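You operate a simulated robot arm through the tools that you are given. There is no shell and no other tool. Be economical: measure what you need, move in short steps, check, and stop when the job is done.

You are at the controls of a simulated robot arm. One attempt, no reset.

Task
Put the brown ring in the white bag at the bag holder.
Fine: stand the bag in the holder, set the bag lever to LOCKED while you load it, then to FREE.

Only the result counts: the job must be done as asked and must still hold three seconds after the hand-in. Knocking over, shifting, dropping, spilling or breaking anything else fails it.

Robot
A 7-joint arm with a two-finger parallel gripper, fixed in place. Base frame: the origin is at the foot of the arm, x ahead of it, y to its left, z up. Units: m, degrees, N and s.
With the tool pointing down near the work surface it reaches from about 0.18 to 0.68 m from the base axis. Its first joint turns from -66.0 to 66.0 degrees. Payload 2.4 kg.
The tool frame sits at the grasp point between the pads (the TCP): z along the fingers, y along the line on which they close. The tips reach 0.03 m beyond it. The gripper opens to 0.094 m. The fingers are 0.028 m wide and 0.01 m thick; the gripper's body (0.05 by 0.096 m) begins 0.055 m behind the TCP.
Orientation is told as [roll, pitch, yaw] about the base's x, y, z axes, in that order, counted from this pose: with the fingers straight down and closing along the base's y, the tool's x points along the base's -x, its y along +y and its z along -z.

Tools
- The arm moves only by the tool move_arm. Its argument "targets" is one flat list of numbers, 7 for each row, row after row: the shift along the tool's x, y, z in m, then the turn, a rotation vector about the tool's x, y, z in degrees, then the opening, from 0 (shut) to 1 (fully open). In form: [tx, ty, tz, ax, ay, az, jaw, tx, ty, tz, ax, ay, az, jaw, ...]. A call has 1 to 8 rows; each row shifts and turns the commanded pose from where the row before left it, along the tool's axes as they then stand. Each row takes 0.2 s and may step no farther than 0.05 m and 8.6 degrees from the row before; otherwise, or with a gripper value out of range, the whole call is refused. Where a pose cannot be reached the arm comes as near as it can. A force on the tool above 70 N (or 10 N above the force at the start of the call, whichever is more), or a blocked arm, ends the call early, and 0.2 s more pass. Each finger travels about 0.153 m/s and halts on what it meets, pressing with about 30 N; the grip force reading is that of the motor and also rises with nothing between the fingers. The clock runs only during rows and for 0.2 s after the last one: add rows that do not move to give the fingers time. It gives the time, the measured TCP pose, the force on the tool (base axes), the opening and the grip force at its end, in the units of the frame above (readings bear some noise), and new pictures: "pictures" is both (left out), scene, wrist or none.
- Cameras (640 x 400 px; columns grow to the right, rows downward): "scene" is fixed at [0.0334, 0.4586, 1.4264]; the picture's right is [-0.82, -0.57, 0.00], its down [-0.37, 0.54, -0.76] and it looks along [0.43, -0.62, -0.65] (base axes); focal length 321 px, centre (320, 200). "wrist" rides on the gripper at [0.076, 0.014, -0.102] in the tool frame; the picture's right is [-0.18, 0.98, 0.00], its down [-0.75, -0.14, -0.64] and it looks along [-0.63, -0.12, 0.77] (tool axes); focal length 243 px, centre (320, 200). There is no depth. A picture from a camera that has moved, and an enlarged one, comes with that camera's place and axes in the base frame and with its lens. The place of the scene camera against the robot may be out by one fixed shift of up to 0.025 m in any direction.
- zoom(camera, box): a new picture of the part [left, top, right, bottom] of that camera's present view, enlarged. No time passes.
- sign_off(): hands the job in; it is judged then, once.

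Work in short steps. Places have to be worked out from the pictures, the camera data and where the tool is seen: move nearer, look again, correct. Check each grasp and each placing, and mend what went wrong. You have 120 turns and 200 pictures in all, those below and enlarged ones among them. Open the gripper and draw the arm clear of the work before you hand the job in, unless the task says otherwise; then end with one line.

The tools are called as name(argument=value, ...) on one line, values as JSON. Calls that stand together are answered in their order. move_arm: Moves the arm, as the interface text tells. Its arguments: {"type":"object","properties":{"targets":{"type":"array","items":{"type":"number"}},"pictures":{"type":"string","enum":["both","scene","wrist","none"]}},"required":["targets"]} The other tools are called the same way: zoom (camera, box) takes an enlarged picture of a part of a camera's view; sign_off () hands the job in.

At the start:

```text
time: 0.0
position: [0.3362, -0.0214, 1.0468]
tool_rot: [0.0, 0.1, 0.0]
force: [-0.2, 0.4, -0.8]
finger_gap: 0.0938
grip_force: 0.1
```

scene: 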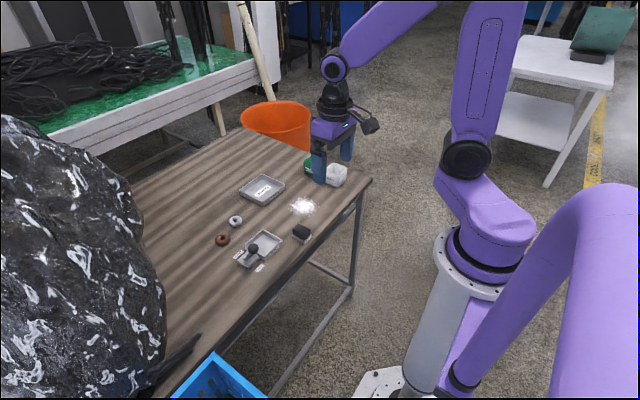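
wrist: 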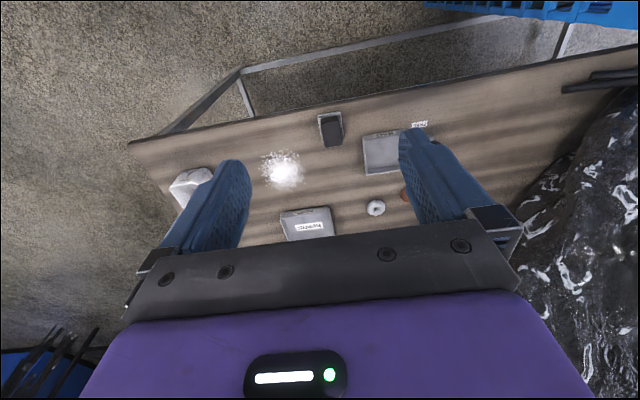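

I start by enlarging the scene to identify the items.

zoom(camera="scene", box=[200, 140, 380, 280])

zoom(camera="wrist", box=[140, 90, 460, 250])

```text
2.86 times, centred on (290, 210) of scene
camera zoom: at [0.0334, 0.4586, 1.4264], right [-0.82, -0.57, 0.0], down [-0.37, 0.54, -0.76], along [0.43, -0.62, -0.65], focal length 916 px, centre (406, 171)
```

zoom: 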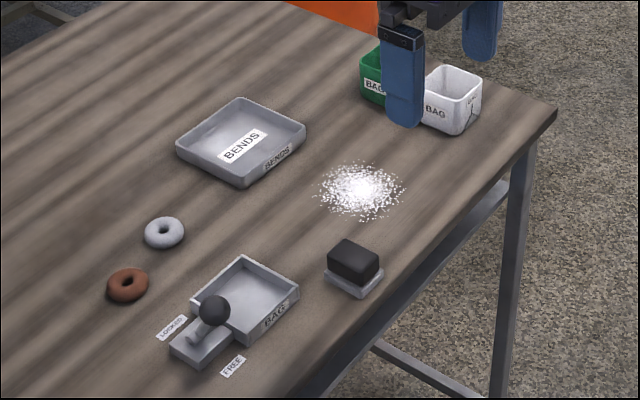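

```text
2.00 times, centred on (300, 170) of wrist
camera zoom: at [0.2597, -0.0066, 1.1496], right [0.18, 0.98, 0.0], down [0.75, -0.14, 0.64], along [0.63, -0.12, -0.77], focal length 485 px, centre (360, 260)
```

zoom: 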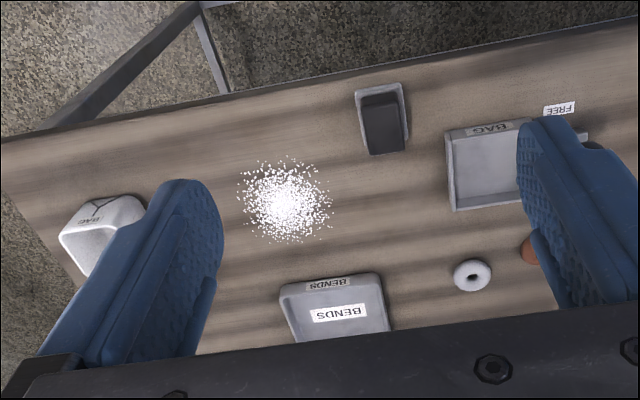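

The holder with its lever looks to be at about (0.50, 0.07), the brown ring at (0.61, 0.11) and the white bag at (0.49, -0.30). I move over the holder for a closer look.

move_arm(targets=[0, 0.03, 0.02, 0, 0, 0, 1, 0, 0.03, 0.02, 0, 0, 0, 1, 0, 0.03, 0.02, 0, 0, 0, 1, 0, 0.03, 0.02, 0, 0, 0, 1], pictures="wrist")

zoom(camera="scene", box=[205, 200, 325, 280])

zoom(camera="scene", box=[290, 140, 380, 200])

```text
time: 1.0
position: [0.3375, 0.0984, 0.9662]
tool_rot: [0.0, 0.1, -0.1]
force: [-0.1, 1.0, -0.1]
finger_gap: 0.0938
grip_force: 0.0
camera wrist: at [0.2611, 0.1127, 1.068], right [0.19, 0.98, 0.0], down [0.75, -0.14, 0.64], along [0.63, -0.12, -0.77], focal length 243 px, centre (320, 200)
```

wrist: 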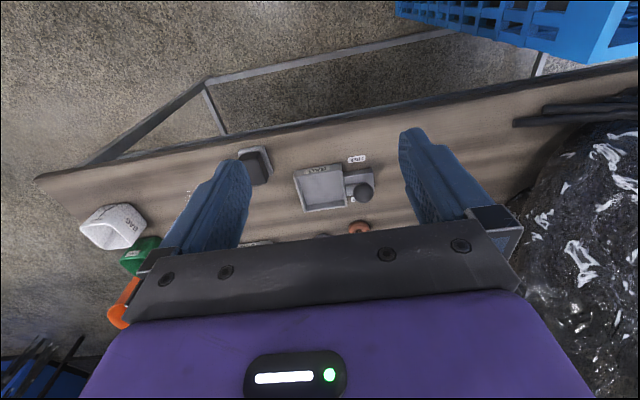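

```text
5.00 times, centred on (265, 240) of scene
camera zoom: at [0.0334, 0.4586, 1.4264], right [-0.82, -0.57, 0.0], down [-0.37, 0.54, -0.76], along [0.43, -0.62, -0.65], focal length 1604 px, centre (595, 0)
```

zoom: 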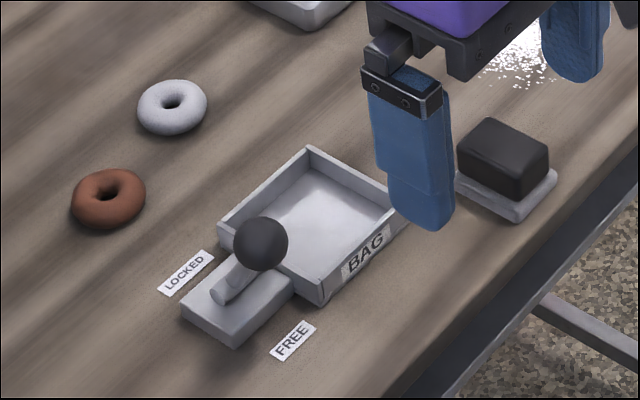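

```text
6.67 times, centred on (335, 170) of scene
camera zoom: at [0.0334, 0.4586, 1.4264], right [-0.82, -0.57, 0.0], down [-0.37, 0.54, -0.76], along [0.43, -0.62, -0.65], focal length 2138 px, centre (220, 400)
```

zoom: 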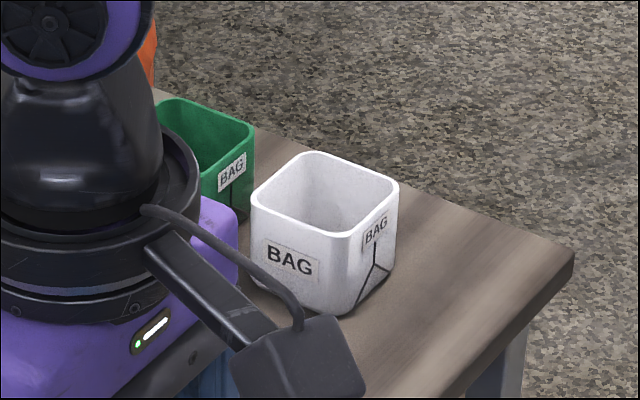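

The lever leans to FREE. The white bag stands square at about (0.50, -0.31), with its top near z 0.795. I go there for a closer look.

move_arm(targets=[-0.009, -0.049, 0.01, 0, 0, 0, 1, -0.009, -0.049, 0.01, 0, 0, 0, 1, -0.009, -0.049, 0.01, 0, 0, 0, 1, -0.009, -0.049, 0.01, 0, 0, 0, 1, -0.009, -0.049, 0.01, 0, 0, 0, 1, -0.009, -0.049, 0.01, 0, 0, 0, 1, -0.009, -0.049, 0.01, 0, 0, 0, 1, -0.009, -0.049, 0.01, 0, 0, 0, 1], pictures="both")

```text
refused: row 1 steps farther than a row can; nothing moved
```

move_arm(targets=[-0.009, -0.046, 0.01, 0, 0, 0, 1, -0.009, -0.046, 0.01, 0, 0, 0, 1, -0.009, -0.046, 0.01, 0, 0, 0, 1, -0.009, -0.046, 0.01, 0, 0, 0, 1, -0.009, -0.046, 0.01, 0, 0, 0, 1, -0.009, -0.046, 0.01, 0, 0, 0, 1, -0.009, -0.046, 0.01, 0, 0, 0, 1, -0.009, -0.046, 0.01, 0, 0, 0, 1], pictures="both")

```text
time: 2.8
position: [0.405, -0.2702, 0.8864]
tool_rot: [0.1, 0.0, 0.0]
force: [0.1, -0.6, -0.1]
finger_gap: 0.094
grip_force: 0.1
camera wrist: at [0.329, -0.2558, 0.9889], right [0.18, 0.98, 0.0], down [0.75, -0.14, 0.64], along [0.63, -0.12, -0.77], focal length 243 px, centre (320, 200)
```

scene: 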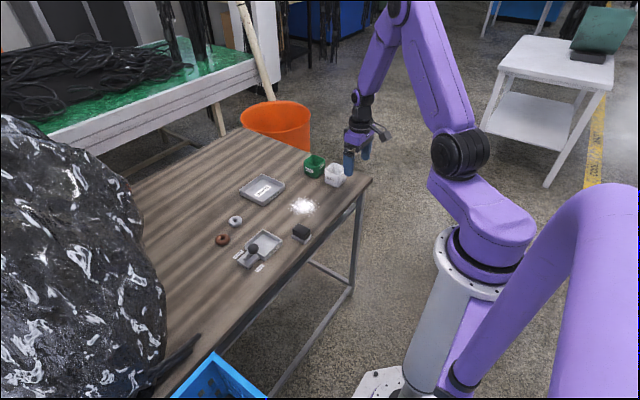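
wrist: 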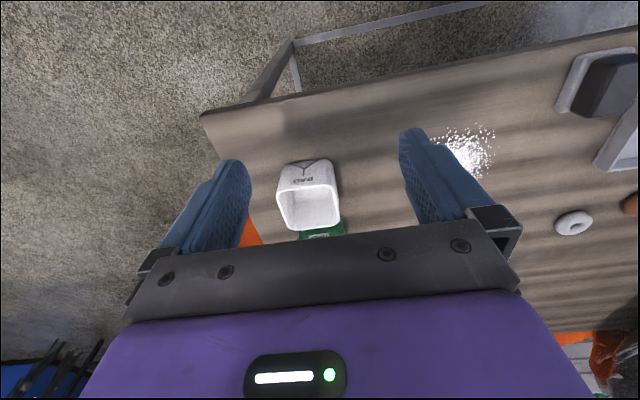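

zoom(camera="wrist", box=[260, 145, 380, 245])

zoom(camera="scene", box=[290, 140, 380, 200])

```text
4.00 times, centred on (320, 195) of wrist
camera zoom: at [0.329, -0.2558, 0.9889], right [0.18, 0.98, 0.0], down [0.75, -0.14, 0.64], along [0.63, -0.12, -0.77], focal length 970 px, centre (320, 220)
```

zoom: 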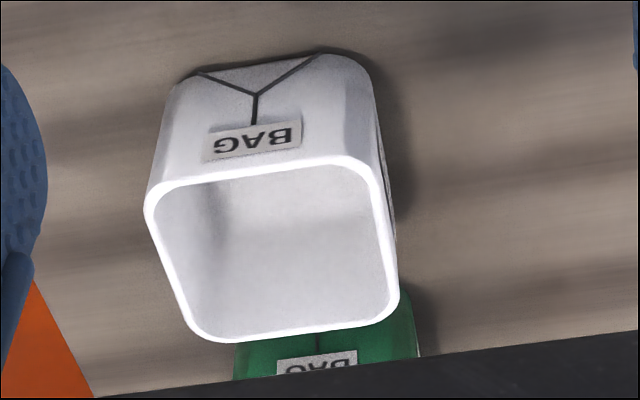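

```text
6.67 times, centred on (335, 170) of scene
camera zoom: at [0.0334, 0.4586, 1.4265], right [-0.82, -0.57, 0.0], down [-0.37, 0.54, -0.76], along [0.43, -0.62, -0.65], focal length 2138 px, centre (220, 400)
```

zoom: 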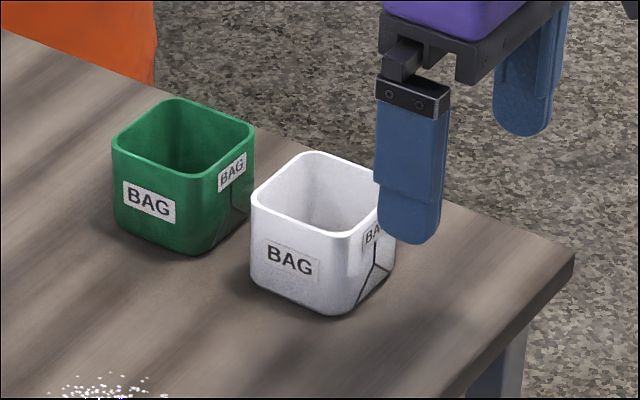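

The bag centre reads (0.4985, -0.299), about 0.058 wide, rim at z ≈ 0.795. I move above it and descend so the tips straddle only its upper half.

move_arm(targets=[-0.047, -0.0145, 0, 0, 0, 0, 1, -0.0465, -0.0145, 0, 0, 0, 0, 1, 0, 0, 0.03, 0, 0, 0, 1, 0, 0, 0.03, 0, 0, 0, 1, 0, 0, 0.028, 0, 0, 0, 1, 0, 0, 0, 0, 0, 0, 1], pictures="both")

zoom(camera="scene", box=[290, 140, 380, 200])

```text
time: 4.2
position: [0.5001, -0.2972, 0.7981]
tool_rot: [0.0, -0.1, 0.0]
force: [0.4, -0.1, 0.0]
finger_gap: 0.0942
grip_force: 0.0
camera wrist: at [0.4238, -0.2833, 0.9011], right [0.18, 0.98, 0.0], down [0.75, -0.14, 0.64], along [0.63, -0.12, -0.77], focal length 243 px, centre (320, 200)
```

scene: 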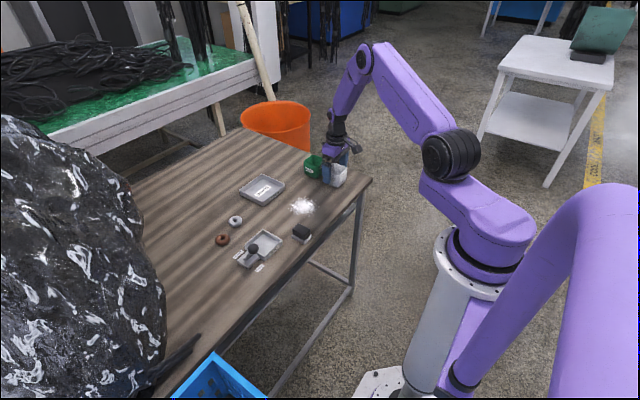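
wrist: 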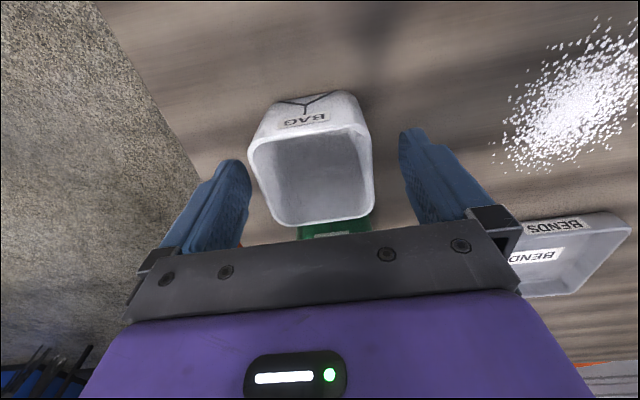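

```text
6.67 times, centred on (335, 170) of scene
camera zoom: at [0.0334, 0.4586, 1.4264], right [-0.82, -0.57, 0.0], down [-0.37, 0.54, -0.76], along [0.43, -0.62, -0.65], focal length 2138 px, centre (220, 400)
```

zoom: 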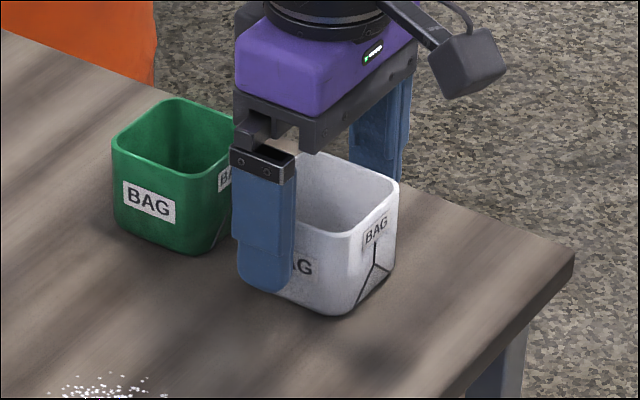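

The wrist view puts the bag at (0.498, -0.300). I correct by 2–3 mm and close.

move_arm(targets=[0.002, -0.003, 0.001, 0, 0, 0, 1, 0, 0, 0, 0, 0, 0, 0.7, 0, 0, 0, 0, 0, 0, 0.45, 0, 0, 0, 0, 0, 0, 0.45], pictures="wrist")

```text
time: 5.2
position: [0.4995, -0.3004, 0.7992]
tool_rot: [0.0, -0.2, 0.1]
force: [-0.6, 2.3, 24.8]
finger_gap: 0.0604
grip_force: 30.1
camera wrist: at [0.4228, -0.2864, 0.9017], right [0.18, 0.98, 0.0], down [0.75, -0.14, 0.64], along [0.63, -0.12, -0.76], focal length 243 px, centre (320, 200)
```

wrist: 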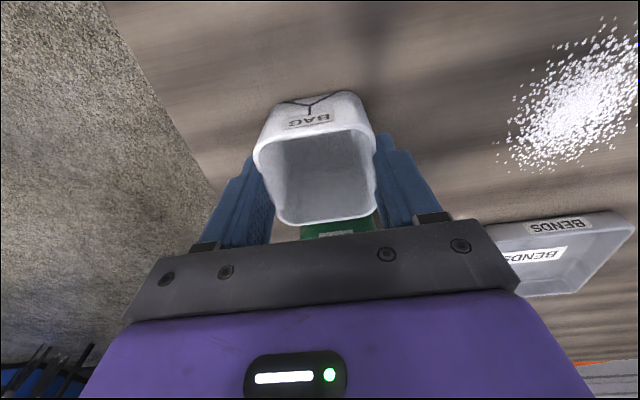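

The bag is gripped at 0.060. I lift a little and check.

move_arm(targets=[0, 0, -0.02, 0, 0, 0, 0.45, 0, 0, -0.03, 0, 0, 0, 0.45, 0, 0, -0.03, 0, 0, 0, 0.45, 0, 0, 0, 0, 0, 0, 0.45], pictures="both")

zoom(camera="scene", box=[290, 120, 380, 180])

```text
time: 6.2
position: [0.497, -0.302, 0.8773]
tool_rot: [0.0, 0.1, 0.0]
force: [0.4, 0.2, -0.5]
finger_gap: 0.0604
grip_force: 30.2
camera wrist: at [0.4216, -0.2868, 0.9806], right [0.18, 0.98, 0.0], down [0.75, -0.14, 0.64], along [0.63, -0.12, -0.77], focal length 243 px, centre (320, 200)
```

scene: 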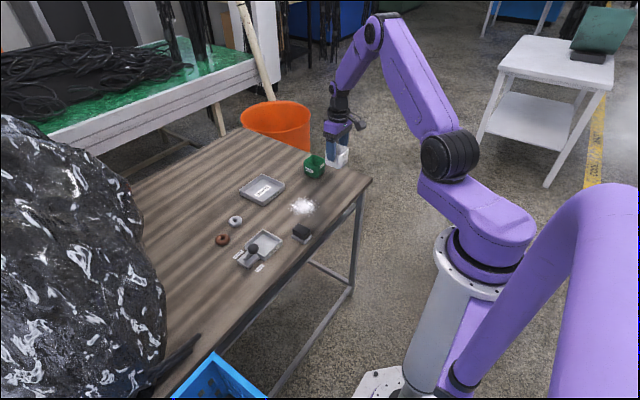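
wrist: 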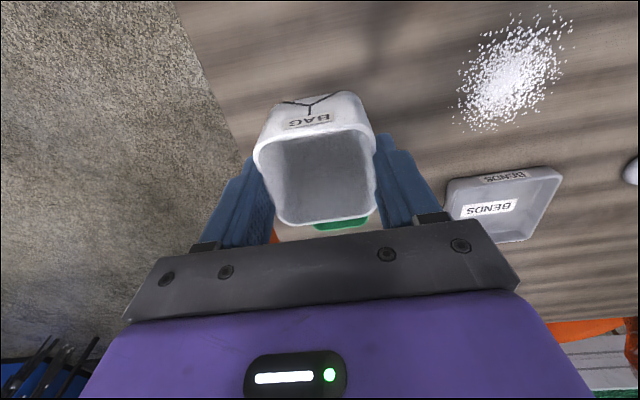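

```text
6.67 times, centred on (335, 150) of scene
camera zoom: at [0.0334, 0.4586, 1.4264], right [-0.82, -0.57, 0.0], down [-0.37, 0.54, -0.76], along [0.43, -0.62, -0.65], focal length 2138 px, centre (220, 533)
```

zoom: 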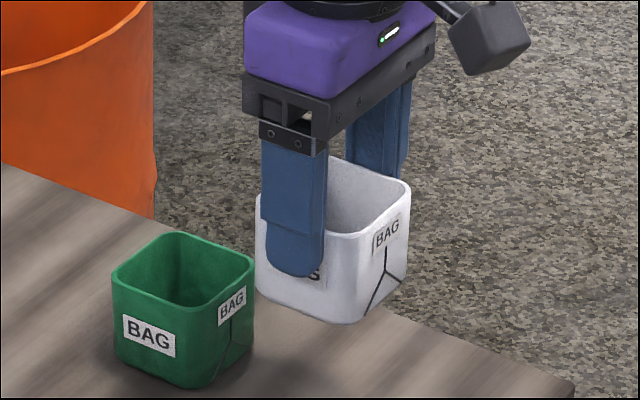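

Held upright. I carry it partway and stop where the wrist camera can see the holder beside the bag.

move_arm(targets=[0.009, 0.044, -0.005, 0, 0, 0, 0.45, 0.009, 0.044, -0.005, 0, 0, 0, 0.45, 0.009, 0.044, -0.005, 0, 0, 0, 0.45, 0.009, 0.044, -0.005, 0, 0, 0, 0.45, 0.009, 0.044, -0.005, 0, 0, 0, 0.45, 0, 0, 0, 0, 0, 0, 0.45], pictures="wrist")

zoom(camera="wrist", box=[390, 80, 550, 180])

zoom(camera="scene", box=[205, 200, 325, 280])

```text
time: 7.6
position: [0.4545, -0.0759, 0.9009]
tool_rot: [0.0, 0.0, 0.0]
force: [0.0, 0.8, -0.1]
finger_gap: 0.0605
grip_force: 29.8
camera wrist: at [0.378, -0.062, 1.0039], right [0.19, 0.98, 0.0], down [0.75, -0.14, 0.64], along [0.63, -0.12, -0.77], focal length 243 px, centre (320, 200)
```

wrist: 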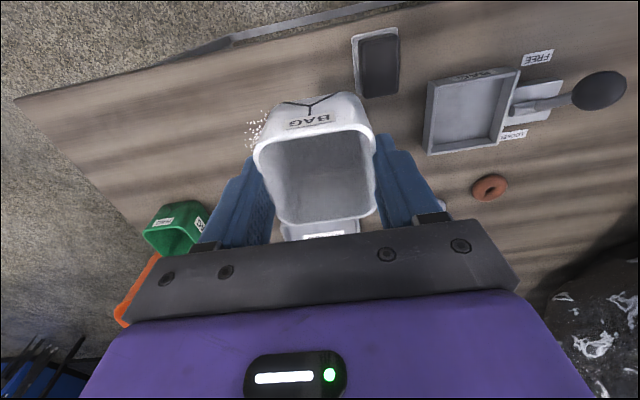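

```text
4.00 times, centred on (470, 130) of wrist
camera zoom: at [0.378, -0.062, 1.0039], right [0.19, 0.98, 0.0], down [0.75, -0.14, 0.64], along [0.63, -0.12, -0.77], focal length 970 px, centre (-280, 480)
```

zoom: 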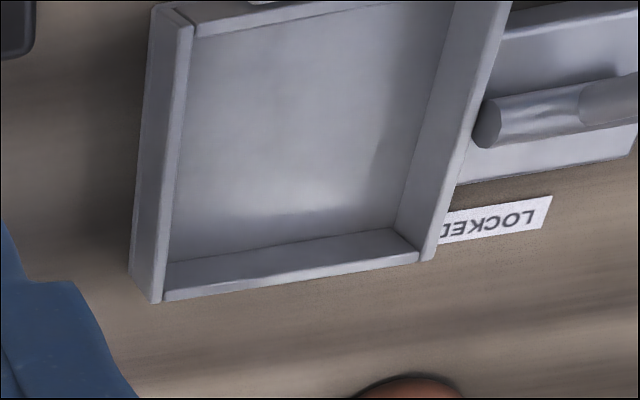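

```text
5.00 times, centred on (265, 240) of scene
camera zoom: at [0.0334, 0.4586, 1.4264], right [-0.82, -0.57, 0.0], down [-0.37, 0.54, -0.76], along [0.43, -0.62, -0.65], focal length 1604 px, centre (595, 0)
```

zoom: 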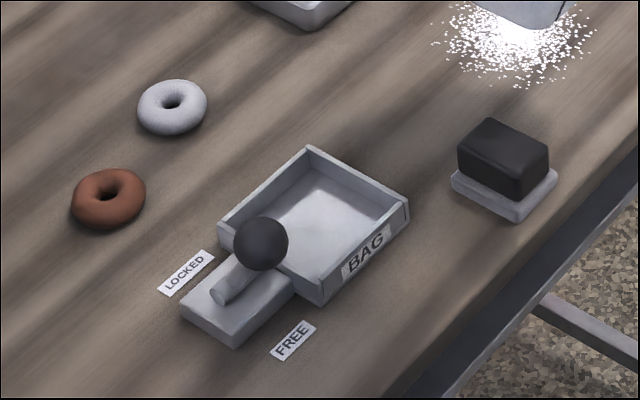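

I get a full enlarged view of the holder to measure its inner rim.

zoom(camera="wrist", box=[412, 55, 540, 165])

zoom(camera="scene", box=[235, 220, 295, 270])

```text
3.64 times, centred on (476, 110) of wrist
camera zoom: at [0.378, -0.062, 1.0039], right [0.19, 0.98, 0.0], down [0.75, -0.14, 0.64], along [0.63, -0.12, -0.77], focal length 882 px, centre (-247, 527)
```

zoom: 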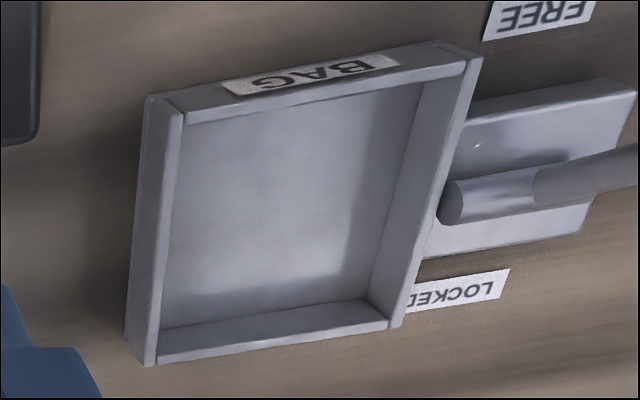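

```text
8.00 times, centred on (265, 245) of scene
camera zoom: at [0.0334, 0.4586, 1.4264], right [-0.82, -0.57, 0.0], down [-0.37, 0.54, -0.76], along [0.43, -0.62, -0.65], focal length 2566 px, centre (760, -160)
```

zoom: 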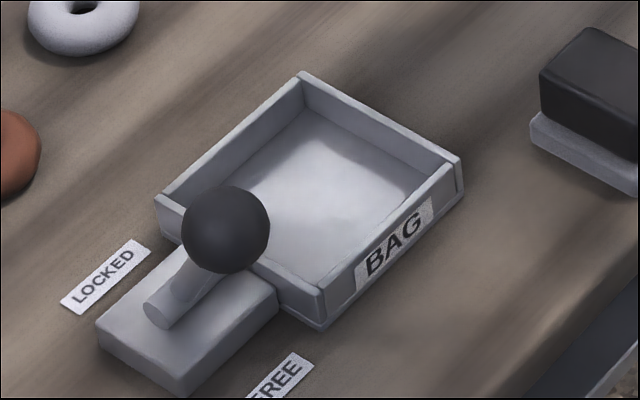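

The inner rim spans x 0.467–0.539 and y 0.0375–0.107, so its centre is about (0.502, 0.072). I move the bag above it at the present height.

move_arm(targets=[-0.0119, 0.037, 0, 0, 0, 0, 0.45, -0.0119, 0.037, 0, 0, 0, 0, 0.45, -0.0119, 0.037, 0, 0, 0, 0, 0.45, -0.0119, 0.036, 0, 0, 0, 0, 0.45, 0, 0, 0.02, 0, 0, 0, 0.45, 0, 0, 0, 0, 0, 0, 0.45], pictures="wrist")

zoom(camera="scene", box=[215, 190, 315, 280])

```text
time: 9.0
position: [0.502, 0.0639, 0.8822]
tool_rot: [0.0, 0.1, -0.1]
force: [0.0, -0.6, 0.6]
finger_gap: 0.0605
grip_force: 29.9
camera wrist: at [0.4263, 0.079, 0.9853], right [0.19, 0.98, 0.0], down [0.75, -0.14, 0.64], along [0.63, -0.12, -0.77], focal length 243 px, centre (320, 200)
```

wrist: 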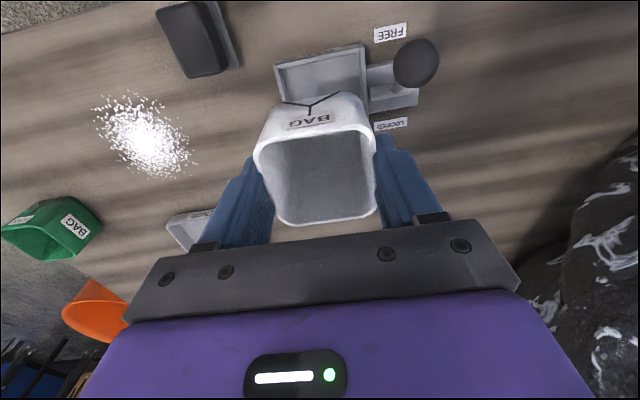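

```text
4.44 times, centred on (265, 235) of scene
camera zoom: at [0.0334, 0.4586, 1.4264], right [-0.82, -0.57, 0.0], down [-0.37, 0.54, -0.76], along [0.43, -0.62, -0.65], focal length 1426 px, centre (564, 44)
```

zoom: 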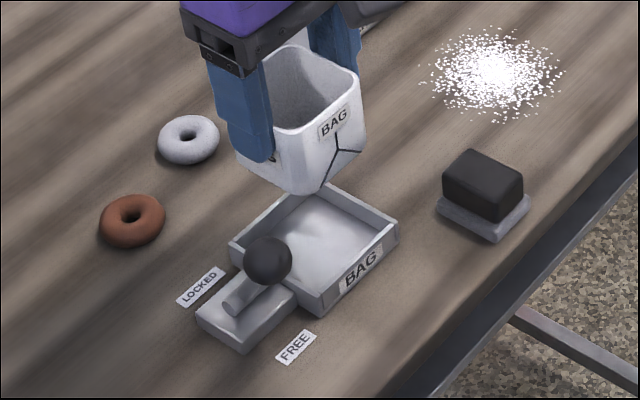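

Commanded y is about 6 mm short, so I shift by +0.0065 and lower to just above the floor of the holder.

move_arm(targets=[0, 0.0065, 0, 0, 0, 0, 0.45, 0, 0, 0.02, 0, 0, 0, 0.45, 0, 0, 0.02, 0, 0, 0, 0.45, 0, 0, 0.01, 0, 0, 0, 0.45, 0, 0, 0, 0, 0, 0, 0.45], pictures="wrist")

zoom(camera="scene", box=[235, 210, 305, 270])

```text
time: 10.2
position: [0.5031, 0.071, 0.8337]
tool_rot: [0.1, 0.1, 0.0]
force: [0.3, -0.8, -0.1]
finger_gap: 0.0604
grip_force: 29.6
camera wrist: at [0.427, 0.0857, 0.9354], right [0.18, 0.98, 0.0], down [0.75, -0.14, 0.64], along [0.63, -0.12, -0.77], focal length 243 px, centre (320, 200)
```

wrist: 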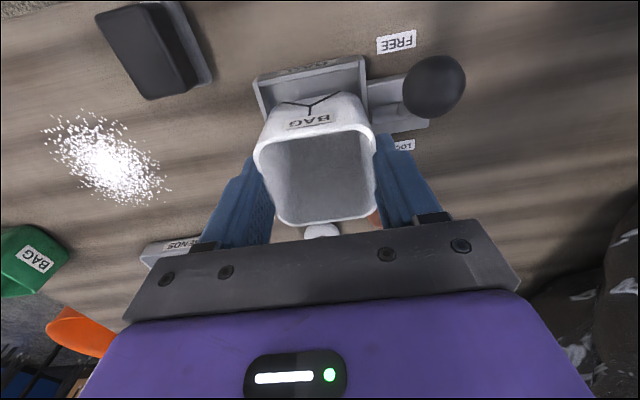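

```text
6.67 times, centred on (270, 240) of scene
camera zoom: at [0.0334, 0.4586, 1.4264], right [-0.82, -0.57, 0.0], down [-0.37, 0.54, -0.76], along [0.43, -0.62, -0.65], focal length 2138 px, centre (653, -67)
```

zoom: 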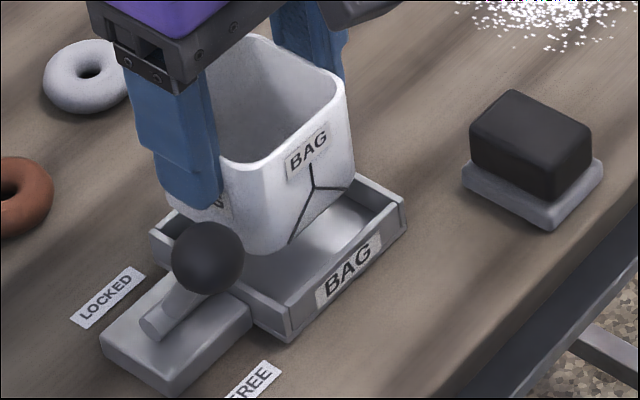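

The bag looks centred over the holder and clear of the knob. I lower it further.

move_arm(targets=[0, 0, 0.01, 0, 0, 0, 0.45, 0, 0, 0.01, 0, 0, 0, 0.45, 0, 0, 0.006, 0, 0, 0, 0.45, 0, 0, 0, 0, 0, 0, 0.45], pictures="wrist")

zoom(camera="scene", box=[235, 210, 305, 270])

```text
time: 10.8
position: [0.5036, 0.07, 0.8193]
tool_rot: [0.0, 0.2, -0.2]
force: [-11.5, -0.9, 25.1]
finger_gap: 0.0609
grip_force: 29.6
stopped in row 3: the force on the tool passed its limit (the readings are from after the stop); the commanded pose is now the measured one
camera wrist: at [0.4269, 0.0857, 0.9221], right [0.18, 0.98, 0.0], down [0.76, -0.14, 0.64], along [0.63, -0.12, -0.77], focal length 243 px, centre (320, 200)
```

wrist: 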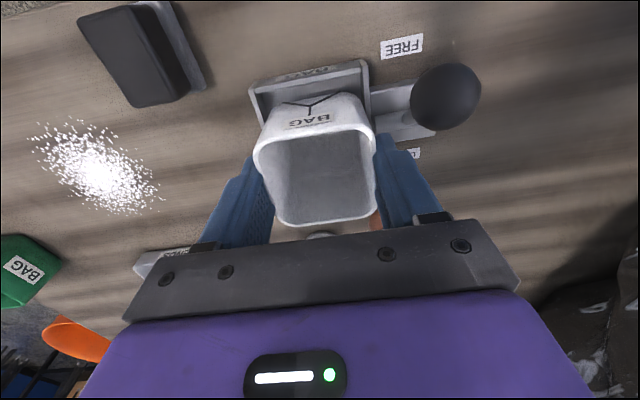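

```text
6.67 times, centred on (270, 240) of scene
camera zoom: at [0.0327, 0.4585, 1.4265], right [-0.82, -0.57, 0.0], down [-0.37, 0.54, -0.76], along [0.43, -0.62, -0.65], focal length 2138 px, centre (653, -67)
```

zoom: 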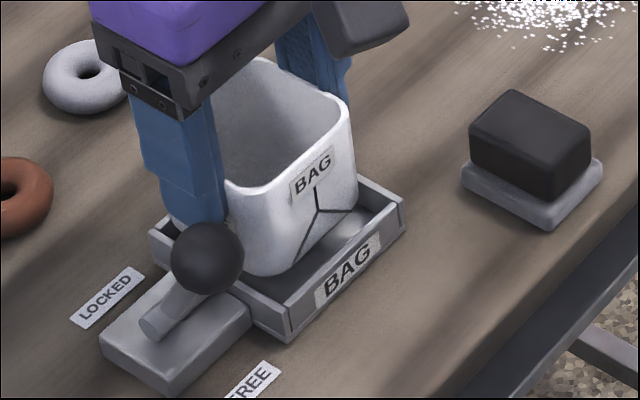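

The bag touches the far wall (force along −x); the scene view shows a ~13 mm gap on the near side. I lift a few mm, shift about 6 mm toward −x and look closely.

move_arm(targets=[0, 0, -0.008, 0, 0, 0, 0.45, 0.006, 0, 0, 0, 0, 0, 0.45, 0, 0, 0, 0, 0, 0, 0.45], pictures="none")

zoom(camera="wrist", box=[230, 40, 400, 150])

zoom(camera="scene", box=[240, 215, 300, 265])

```text
time: 11.6
position: [0.4974, 0.0717, 0.8274]
tool_rot: [-0.1, 0.0, -0.2]
force: [-0.7, 0.4, 0.2]
finger_gap: 0.061
grip_force: 30.2
```

```text
3.64 times, centred on (315, 95) of wrist
camera zoom: at [0.4214, 0.0864, 0.9302], right [0.19, 0.98, 0.0], down [0.75, -0.14, 0.64], along [0.63, -0.12, -0.77], focal length 882 px, centre (338, 582)
```

zoom: 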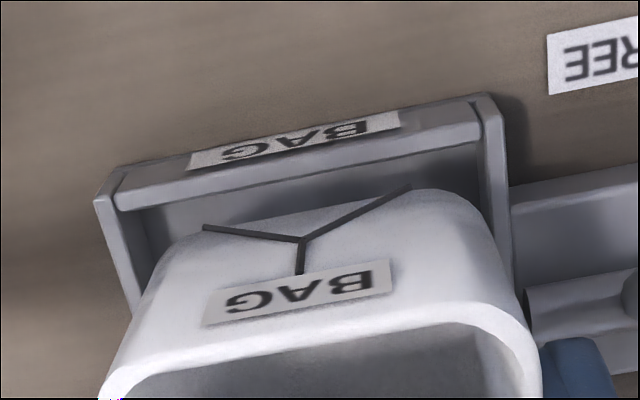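

```text
8.00 times, centred on (270, 240) of scene
camera zoom: at [0.0334, 0.4586, 1.4264], right [-0.82, -0.57, 0.0], down [-0.37, 0.54, -0.76], along [0.43, -0.62, -0.65], focal length 2566 px, centre (720, -120)
```

zoom: 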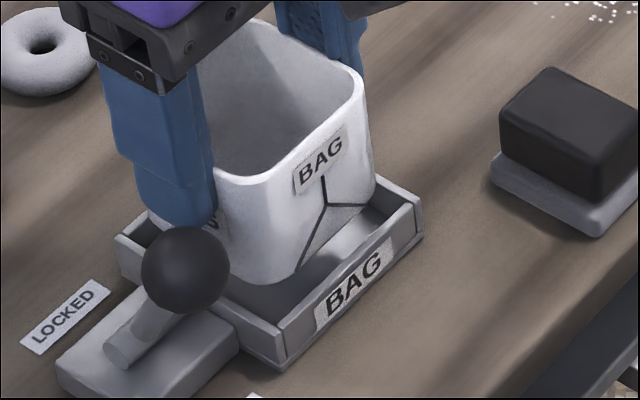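

The bag is now centred in x, and about 3 mm too far in +y. I shift −0.003 and lower again.

move_arm(targets=[0, -0.003, 0, 0, 0, 0, 0.45, 0, 0, 0.008, 0, 0, 0, 0.45, 0, 0, 0.006, 0, 0, 0, 0.45, 0, 0, 0.005, 0, 0, 0, 0.45, 0, 0, 0, 0, 0, 0, 0.45], pictures="none")

zoom(camera="scene", box=[240, 215, 300, 265])

zoom(camera="wrist", box=[230, 40, 400, 150])

```text
time: 12.8
position: [0.498, 0.0677, 0.8079]
tool_rot: [0.0, 0.1, 0.0]
force: [0.3, 0.4, -0.8]
finger_gap: 0.061
grip_force: 29.9
```

```text
8.00 times, centred on (270, 240) of scene
camera zoom: at [0.0334, 0.4586, 1.4264], right [-0.82, -0.57, 0.0], down [-0.37, 0.54, -0.76], along [0.43, -0.62, -0.65], focal length 2566 px, centre (720, -120)
```

zoom: 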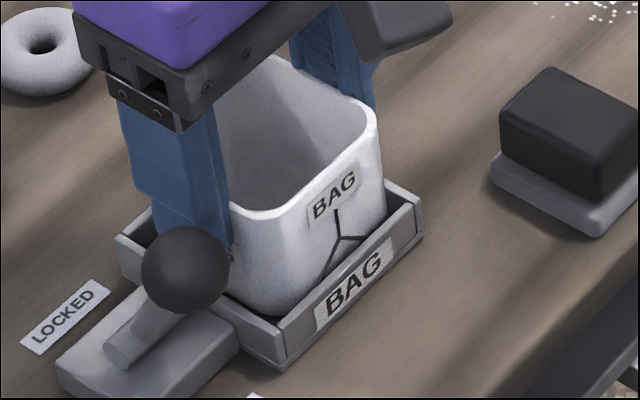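

```text
3.64 times, centred on (315, 95) of wrist
camera zoom: at [0.4213, 0.0827, 0.9101], right [0.19, 0.98, 0.0], down [0.75, -0.14, 0.64], along [0.63, -0.12, -0.77], focal length 882 px, centre (338, 582)
```

zoom: 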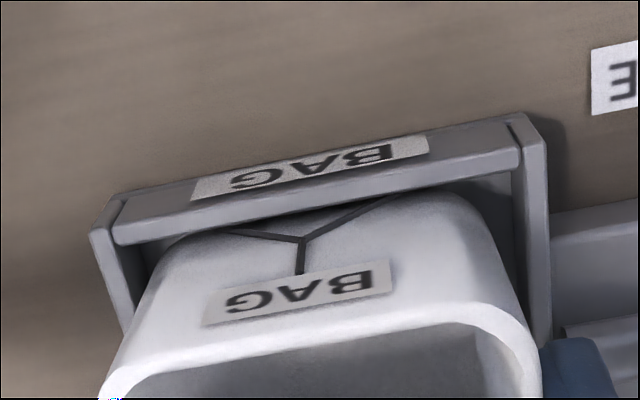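

The bag is within the walls with no contact. I lower in small steps to the floor.

move_arm(targets=[0, 0, 0.003, 0, 0, 0, 0.45, 0, 0, 0.002, 0, 0, 0, 0.45, 0, 0, 0, 0, 0, 0, 0.45], pictures="none")

```text
time: 13.6
position: [0.4966, 0.0681, 0.8036]
tool_rot: [0.0, 0.1, -0.1]
force: [-3.6, -1.7, 26.7]
finger_gap: 0.0609
grip_force: 29.8
```

Floor contact at 0.8036. I release with a small opening so as not to hit the lever stick.

move_arm(targets=[0, 0, -0.0015, 0, 0, 0, 0.66, 0, 0, 0, 0, 0, 0, 0.75, 0, 0, 0, 0, 0, 0, 0.75], pictures="wrist")

zoom(camera="scene", box=[240, 215, 300, 265])

```text
time: 14.4
position: [0.4977, 0.0683, 0.8032]
tool_rot: [0.0, 0.1, 0.0]
force: [0.3, -0.5, -0.3]
finger_gap: 0.0705
grip_force: 0.0
camera wrist: at [0.4214, 0.0828, 0.9062], right [0.19, 0.98, 0.0], down [0.75, -0.14, 0.64], along [0.63, -0.12, -0.77], focal length 243 px, centre (320, 200)
```

wrist: 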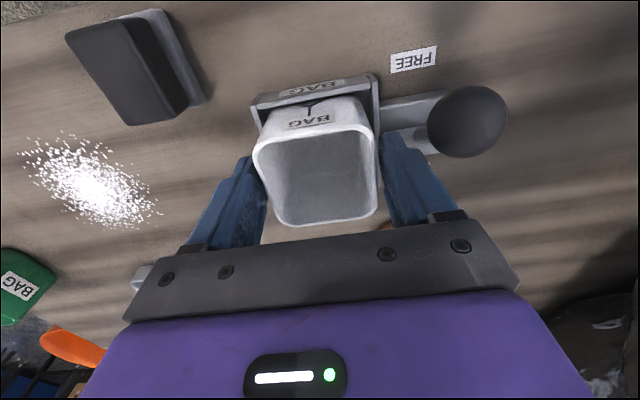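

```text
8.00 times, centred on (270, 240) of scene
camera zoom: at [0.0334, 0.4586, 1.4264], right [-0.82, -0.57, 0.0], down [-0.37, 0.54, -0.76], along [0.43, -0.62, -0.65], focal length 2566 px, centre (720, -120)
```

zoom: 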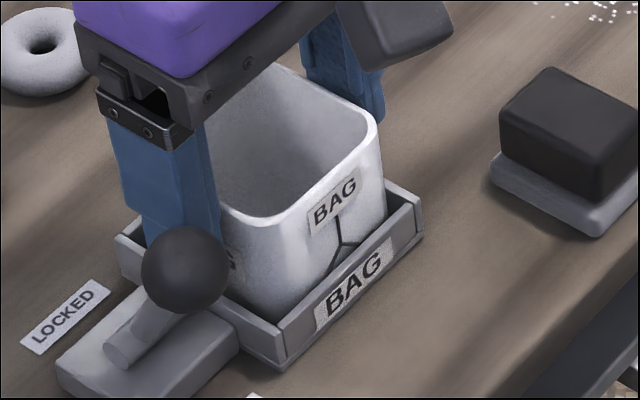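

Bag stands in the holder. I go straight up, then move behind the knob (its centre about (0.467, 0.131, 0.815)) with closed fingers.

move_arm(targets=[0, 0, -0.03, 0, 0, 0, 0.75, 0, 0, -0.03, 0, 0, 0, 0.75, 0, 0, -0.03, 0, 0, 0, 0.75, 0.03, 0.021, 0, 0, 0, 0, 0.4, 0.032, 0.021, 0, 0, 0, 0, 0, 0.032, 0.021, 0, 0, 0, 0, 0, 0, 0, 0, 0, 0, 0, 0], pictures="both")

zoom(camera="scene", box=[225, 205, 315, 275])

```text
time: 16.0
position: [0.4011, 0.1308, 0.8913]
tool_rot: [-0.1, 0.1, -0.2]
force: [0.3, -0.6, -0.1]
finger_gap: 0.0001
grip_force: 30.3
camera wrist: at [0.3257, 0.1452, 0.9949], right [0.19, 0.98, 0.0], down [0.75, -0.14, 0.64], along [0.63, -0.12, -0.77], focal length 243 px, centre (320, 200)
```

scene: 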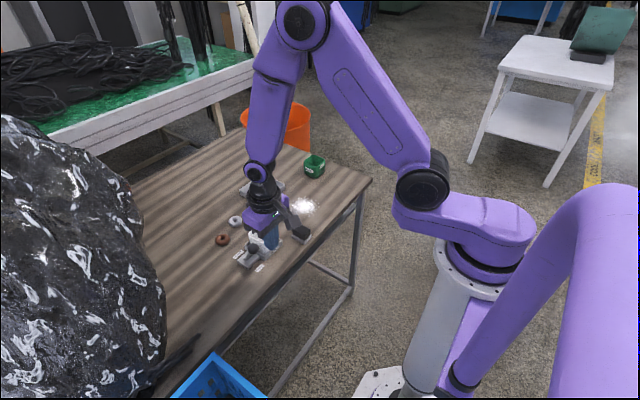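
wrist: 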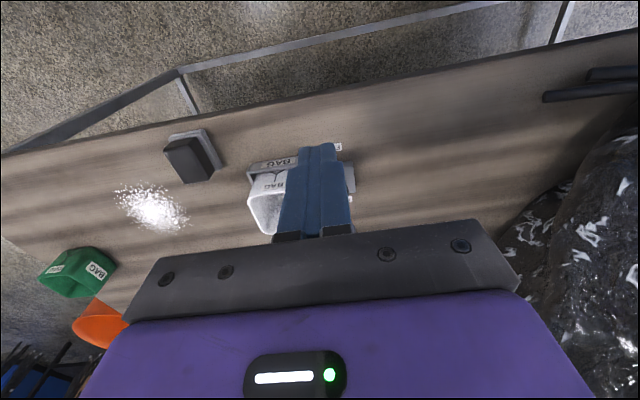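

```text
5.71 times, centred on (270, 240) of scene
camera zoom: at [0.0333, 0.4586, 1.4264], right [-0.82, -0.57, 0.0], down [-0.37, 0.54, -0.76], along [0.43, -0.62, -0.65], focal length 1833 px, centre (606, -29)
```

zoom: 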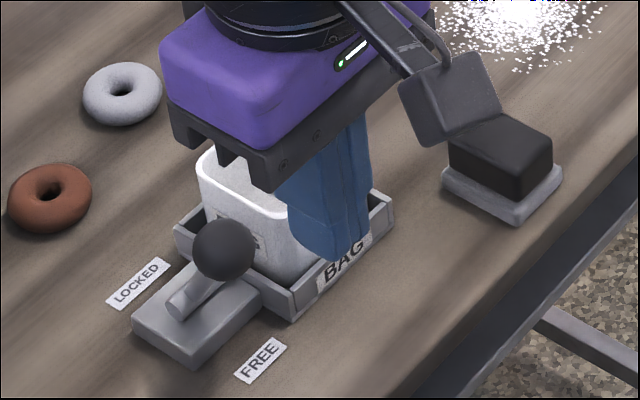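

Aligned behind the knob. I lower the closed fingers to tip z ≈ 0.797 and advance toward contact.

move_arm(targets=[0, 0, 0.03, 0, 0, 0, 0, 0, 0, 0.034, 0, 0, 0, 0, -0.012, 0, 0, 0, 0, 0, 0, -0.012, 0, 0, 0, 0, 0, 0, 0, 0, 0, 0, 0, 0, 0], pictures="none")

zoom(camera="scene", box=[225, 205, 315, 275])

zoom(camera="wrist", box=[240, 90, 400, 250])

```text
time: 17.2
position: [0.4294, 0.1308, 0.8305]
tool_rot: [0.1, 0.1, -0.1]
force: [-0.7, -0.3, -0.2]
finger_gap: 0.0
grip_force: 29.8
```

```text
5.71 times, centred on (270, 240) of scene
camera zoom: at [0.0334, 0.4586, 1.4264], right [-0.82, -0.57, 0.0], down [-0.37, 0.54, -0.76], along [0.43, -0.62, -0.65], focal length 1833 px, centre (606, -29)
```

zoom: 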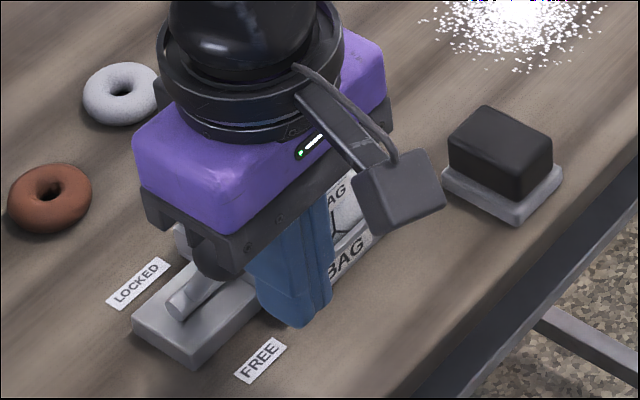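

```text
2.50 times, centred on (320, 170) of wrist
camera zoom: at [0.353, 0.1459, 0.9329], right [0.19, 0.98, 0.0], down [0.75, -0.14, 0.64], along [0.63, -0.12, -0.77], focal length 606 px, centre (320, 275)
```

zoom: 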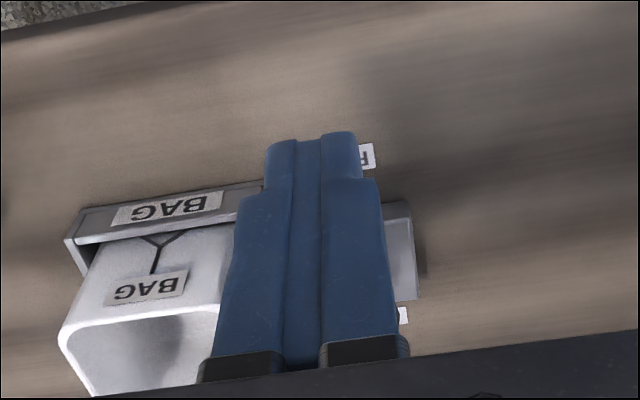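

I lower 5 mm and push the knob along +x toward LOCKED.

move_arm(targets=[0, 0, 0.005, 0, 0, 0, 0, -0.011, 0, 0, 0, 0, 0, 0, -0.011, 0, 0, 0, 0, 0, 0, -0.011, 0, 0, 0, 0, 0, 0, -0.011, 0, 0, 0, 0, 0, 0, -0.011, 0, 0, 0, 0, 0, 0, 0, 0, 0, 0, 0, 0, 0], pictures="none")

zoom(camera="scene", box=[215, 205, 305, 275])

```text
time: 18.8
position: [0.485, 0.1314, 0.8247]
tool_rot: [0.0, 0.1, -0.1]
force: [0.6, -0.3, -0.6]
finger_gap: 0.0
grip_force: 30.2
```

```text
5.71 times, centred on (260, 240) of scene
camera zoom: at [0.0334, 0.4586, 1.4264], right [-0.82, -0.57, 0.0], down [-0.37, 0.54, -0.76], along [0.43, -0.62, -0.65], focal length 1833 px, centre (663, -29)
```

zoom: 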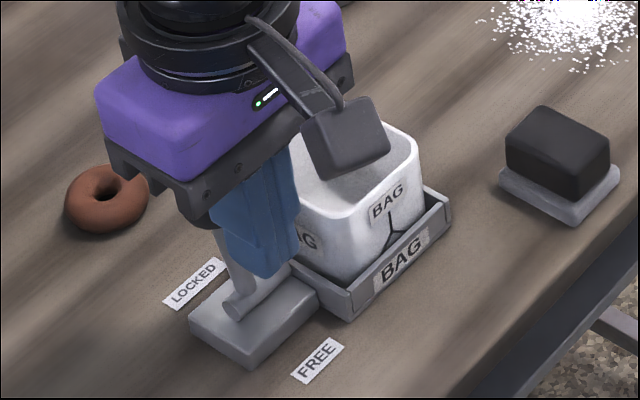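

The lever has moved past the middle. I push on in small steps to its stop.

move_arm(targets=[-0.007, 0, 0, 0, 0, 0, 0, -0.007, 0, 0, 0, 0, 0, 0, -0.004, 0, 0, 0, 0, 0, 0, 0, 0, 0, 0, 0, 0, 0], pictures="none")

zoom(camera="scene", box=[215, 205, 305, 275])

```text
time: 19.8
position: [0.5, 0.1304, 0.8238]
tool_rot: [-0.1, 0.1, 0.0]
force: [-7.7, 1.0, 7.8]
finger_gap: 0.0
grip_force: 29.9
```

```text
5.71 times, centred on (260, 240) of scene
camera zoom: at [0.033, 0.4586, 1.4265], right [-0.82, -0.57, 0.0], down [-0.37, 0.54, -0.76], along [0.43, -0.62, -0.65], focal length 1833 px, centre (663, -29)
```

zoom: 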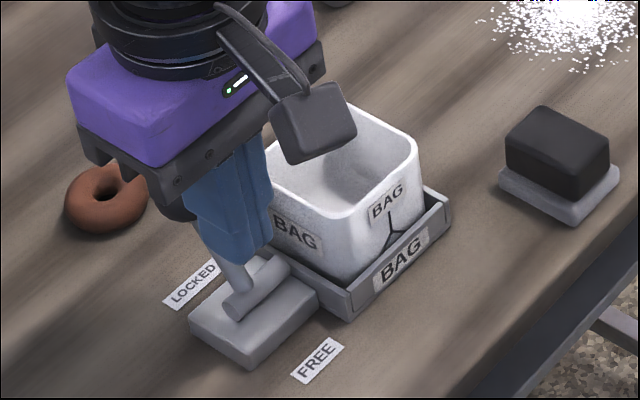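

A stop force of about 8 N appears. I back off, rise and look at the lever.

move_arm(targets=[0.02, 0, 0, 0, 0, 0, 0, 0.03, 0, 0, 0, 0, 0, 0, 0.03, 0, -0.03, 0, 0, 0, 0, 0.03, 0, -0.04, 0, 0, 0, 0, 0, 0, -0.02, 0, 0, 0, 0], pictures="wrist")

zoom(camera="scene", box=[205, 195, 305, 275])

```text
time: 21.0
position: [0.3894, 0.1316, 0.9138]
tool_rot: [0.0, 0.1, 0.0]
force: [-0.3, 0.2, -0.4]
finger_gap: 0.0002
grip_force: 30.1
camera wrist: at [0.3131, 0.1462, 1.0163], right [0.19, 0.98, 0.0], down [0.76, -0.14, 0.64], along [0.63, -0.12, -0.77], focal length 243 px, centre (320, 200)
```

wrist: 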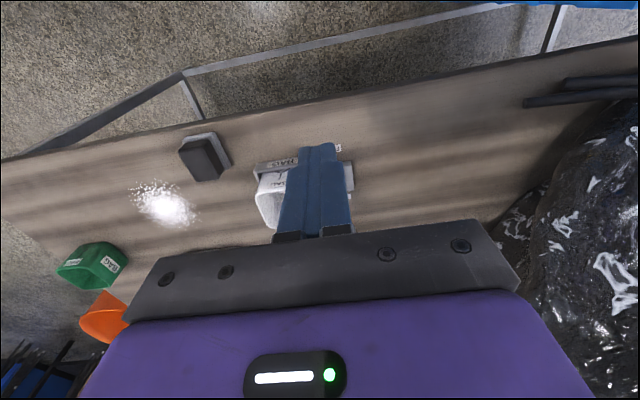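

```text
5.00 times, centred on (255, 235) of scene
camera zoom: at [0.0334, 0.4586, 1.4264], right [-0.82, -0.57, 0.0], down [-0.37, 0.54, -0.76], along [0.43, -0.62, -0.65], focal length 1604 px, centre (645, 25)
```

zoom: 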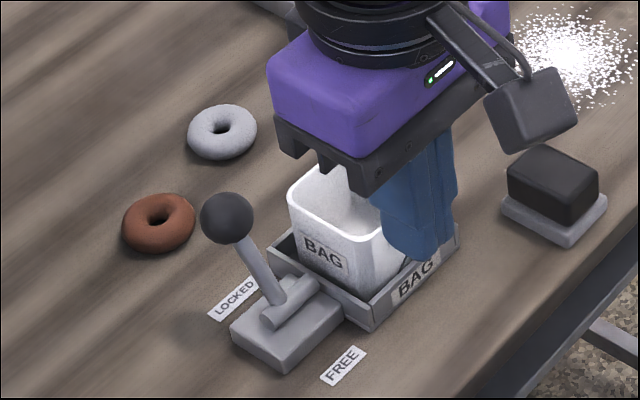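

The lever clearly stands at LOCKED. Now the brown ring, near (0.61, 0.12): I move forward at safe height and yaw 45° so the wrist camera swings away from the knob.

move_arm(targets=[-0.05, 0, 0, 0, 0, 0, 0.4, -0.05, 0, 0, 0, 0, 0, 0.8, -0.05, 0, 0, 0, 0, 7.5, 0.8, 0, 0, 0, 0, 0, 7.5, 0.8, 0, 0, 0, 0, 0, 7.5, 0.8, 0, 0, 0, 0, 0, 7.5, 0.8, 0, 0, 0, 0, 0, 7.5, 0.8, 0, 0, 0, 0, 0, 7.5, 0.8], pictures="wrist")

zoom(camera="scene", box=[195, 185, 305, 275])

```text
time: 22.8
position: [0.5408, 0.1298, 0.9145]
tool_rot: [-0.1, 0.1, -45.3]
force: [-0.5, 0.3, 0.0]
finger_gap: 0.0751
grip_force: 0.2
camera wrist: at [0.4976, 0.1949, 1.0169], right [0.83, 0.56, 0.0], down [0.43, -0.63, 0.64], along [0.36, -0.53, -0.77], focal length 243 px, centre (320, 200)
```

wrist: 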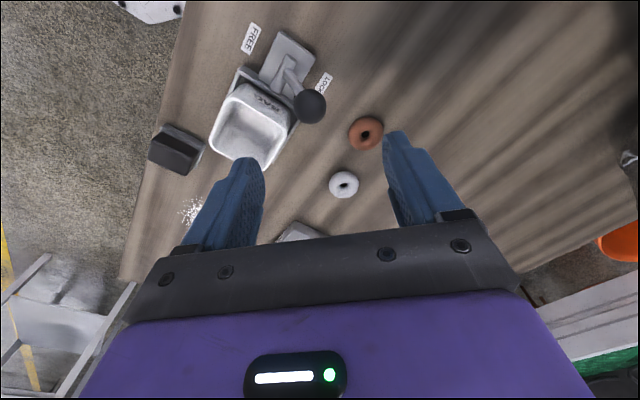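

```text
4.44 times, centred on (250, 230) of scene
camera zoom: at [0.0334, 0.4586, 1.4264], right [-0.82, -0.57, 0.0], down [-0.37, 0.54, -0.76], along [0.43, -0.62, -0.65], focal length 1426 px, centre (631, 67)
```

zoom: 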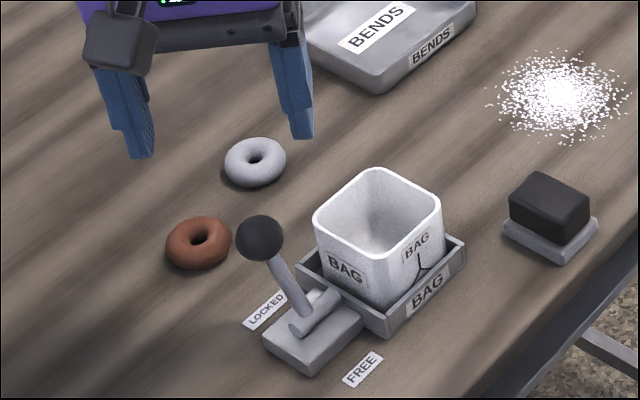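

The brown ring reads (0.6115, 0.123). I move over it and descend halfway.

move_arm(targets=[-0.0272, 0.0228, 0, 0, 0, 0, 0.8, -0.0272, 0.0228, 0, 0, 0, 0, 0.8, 0, 0, 0.03, 0, 0, 0, 0.8, 0, 0, 0.03, 0, 0, 0, 0.8, 0, 0, 0.03, 0, 0, 0, 0.8, 0, 0, 0, 0, 0, 0, 0.8], pictures="wrist")

zoom(camera="scene", box=[195, 185, 305, 275])

```text
time: 24.2
position: [0.6108, 0.1236, 0.8243]
tool_rot: [-0.1, 0.0, -45.2]
force: [-0.5, -0.3, -0.7]
finger_gap: 0.0752
grip_force: 0.1
camera wrist: at [0.5675, 0.1889, 0.9271], right [0.83, 0.56, 0.0], down [0.43, -0.63, 0.64], along [0.36, -0.53, -0.77], focal length 243 px, centre (320, 200)
```

wrist: 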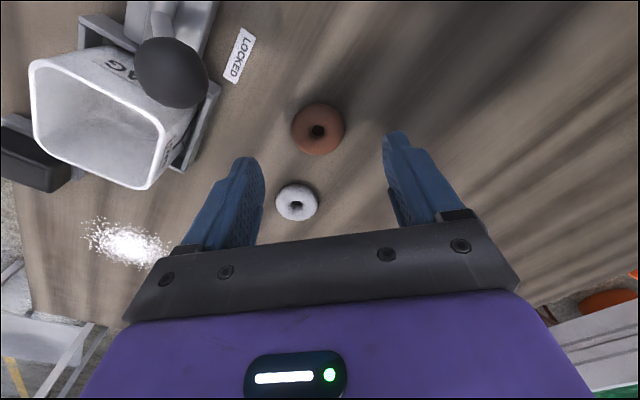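

```text
4.44 times, centred on (250, 230) of scene
camera zoom: at [0.0334, 0.4586, 1.4264], right [-0.82, -0.57, 0.0], down [-0.37, 0.54, -0.76], along [0.43, -0.62, -0.65], focal length 1426 px, centre (631, 67)
```

zoom: 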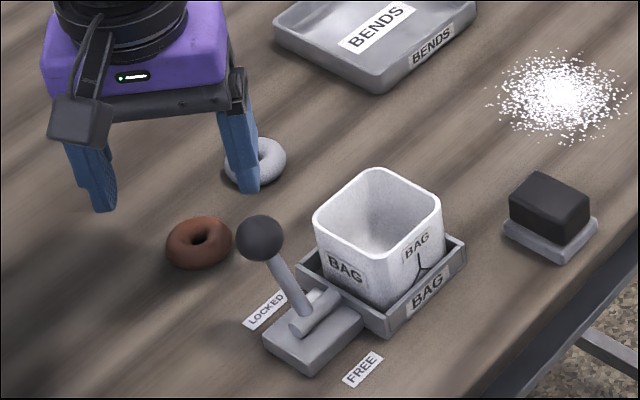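

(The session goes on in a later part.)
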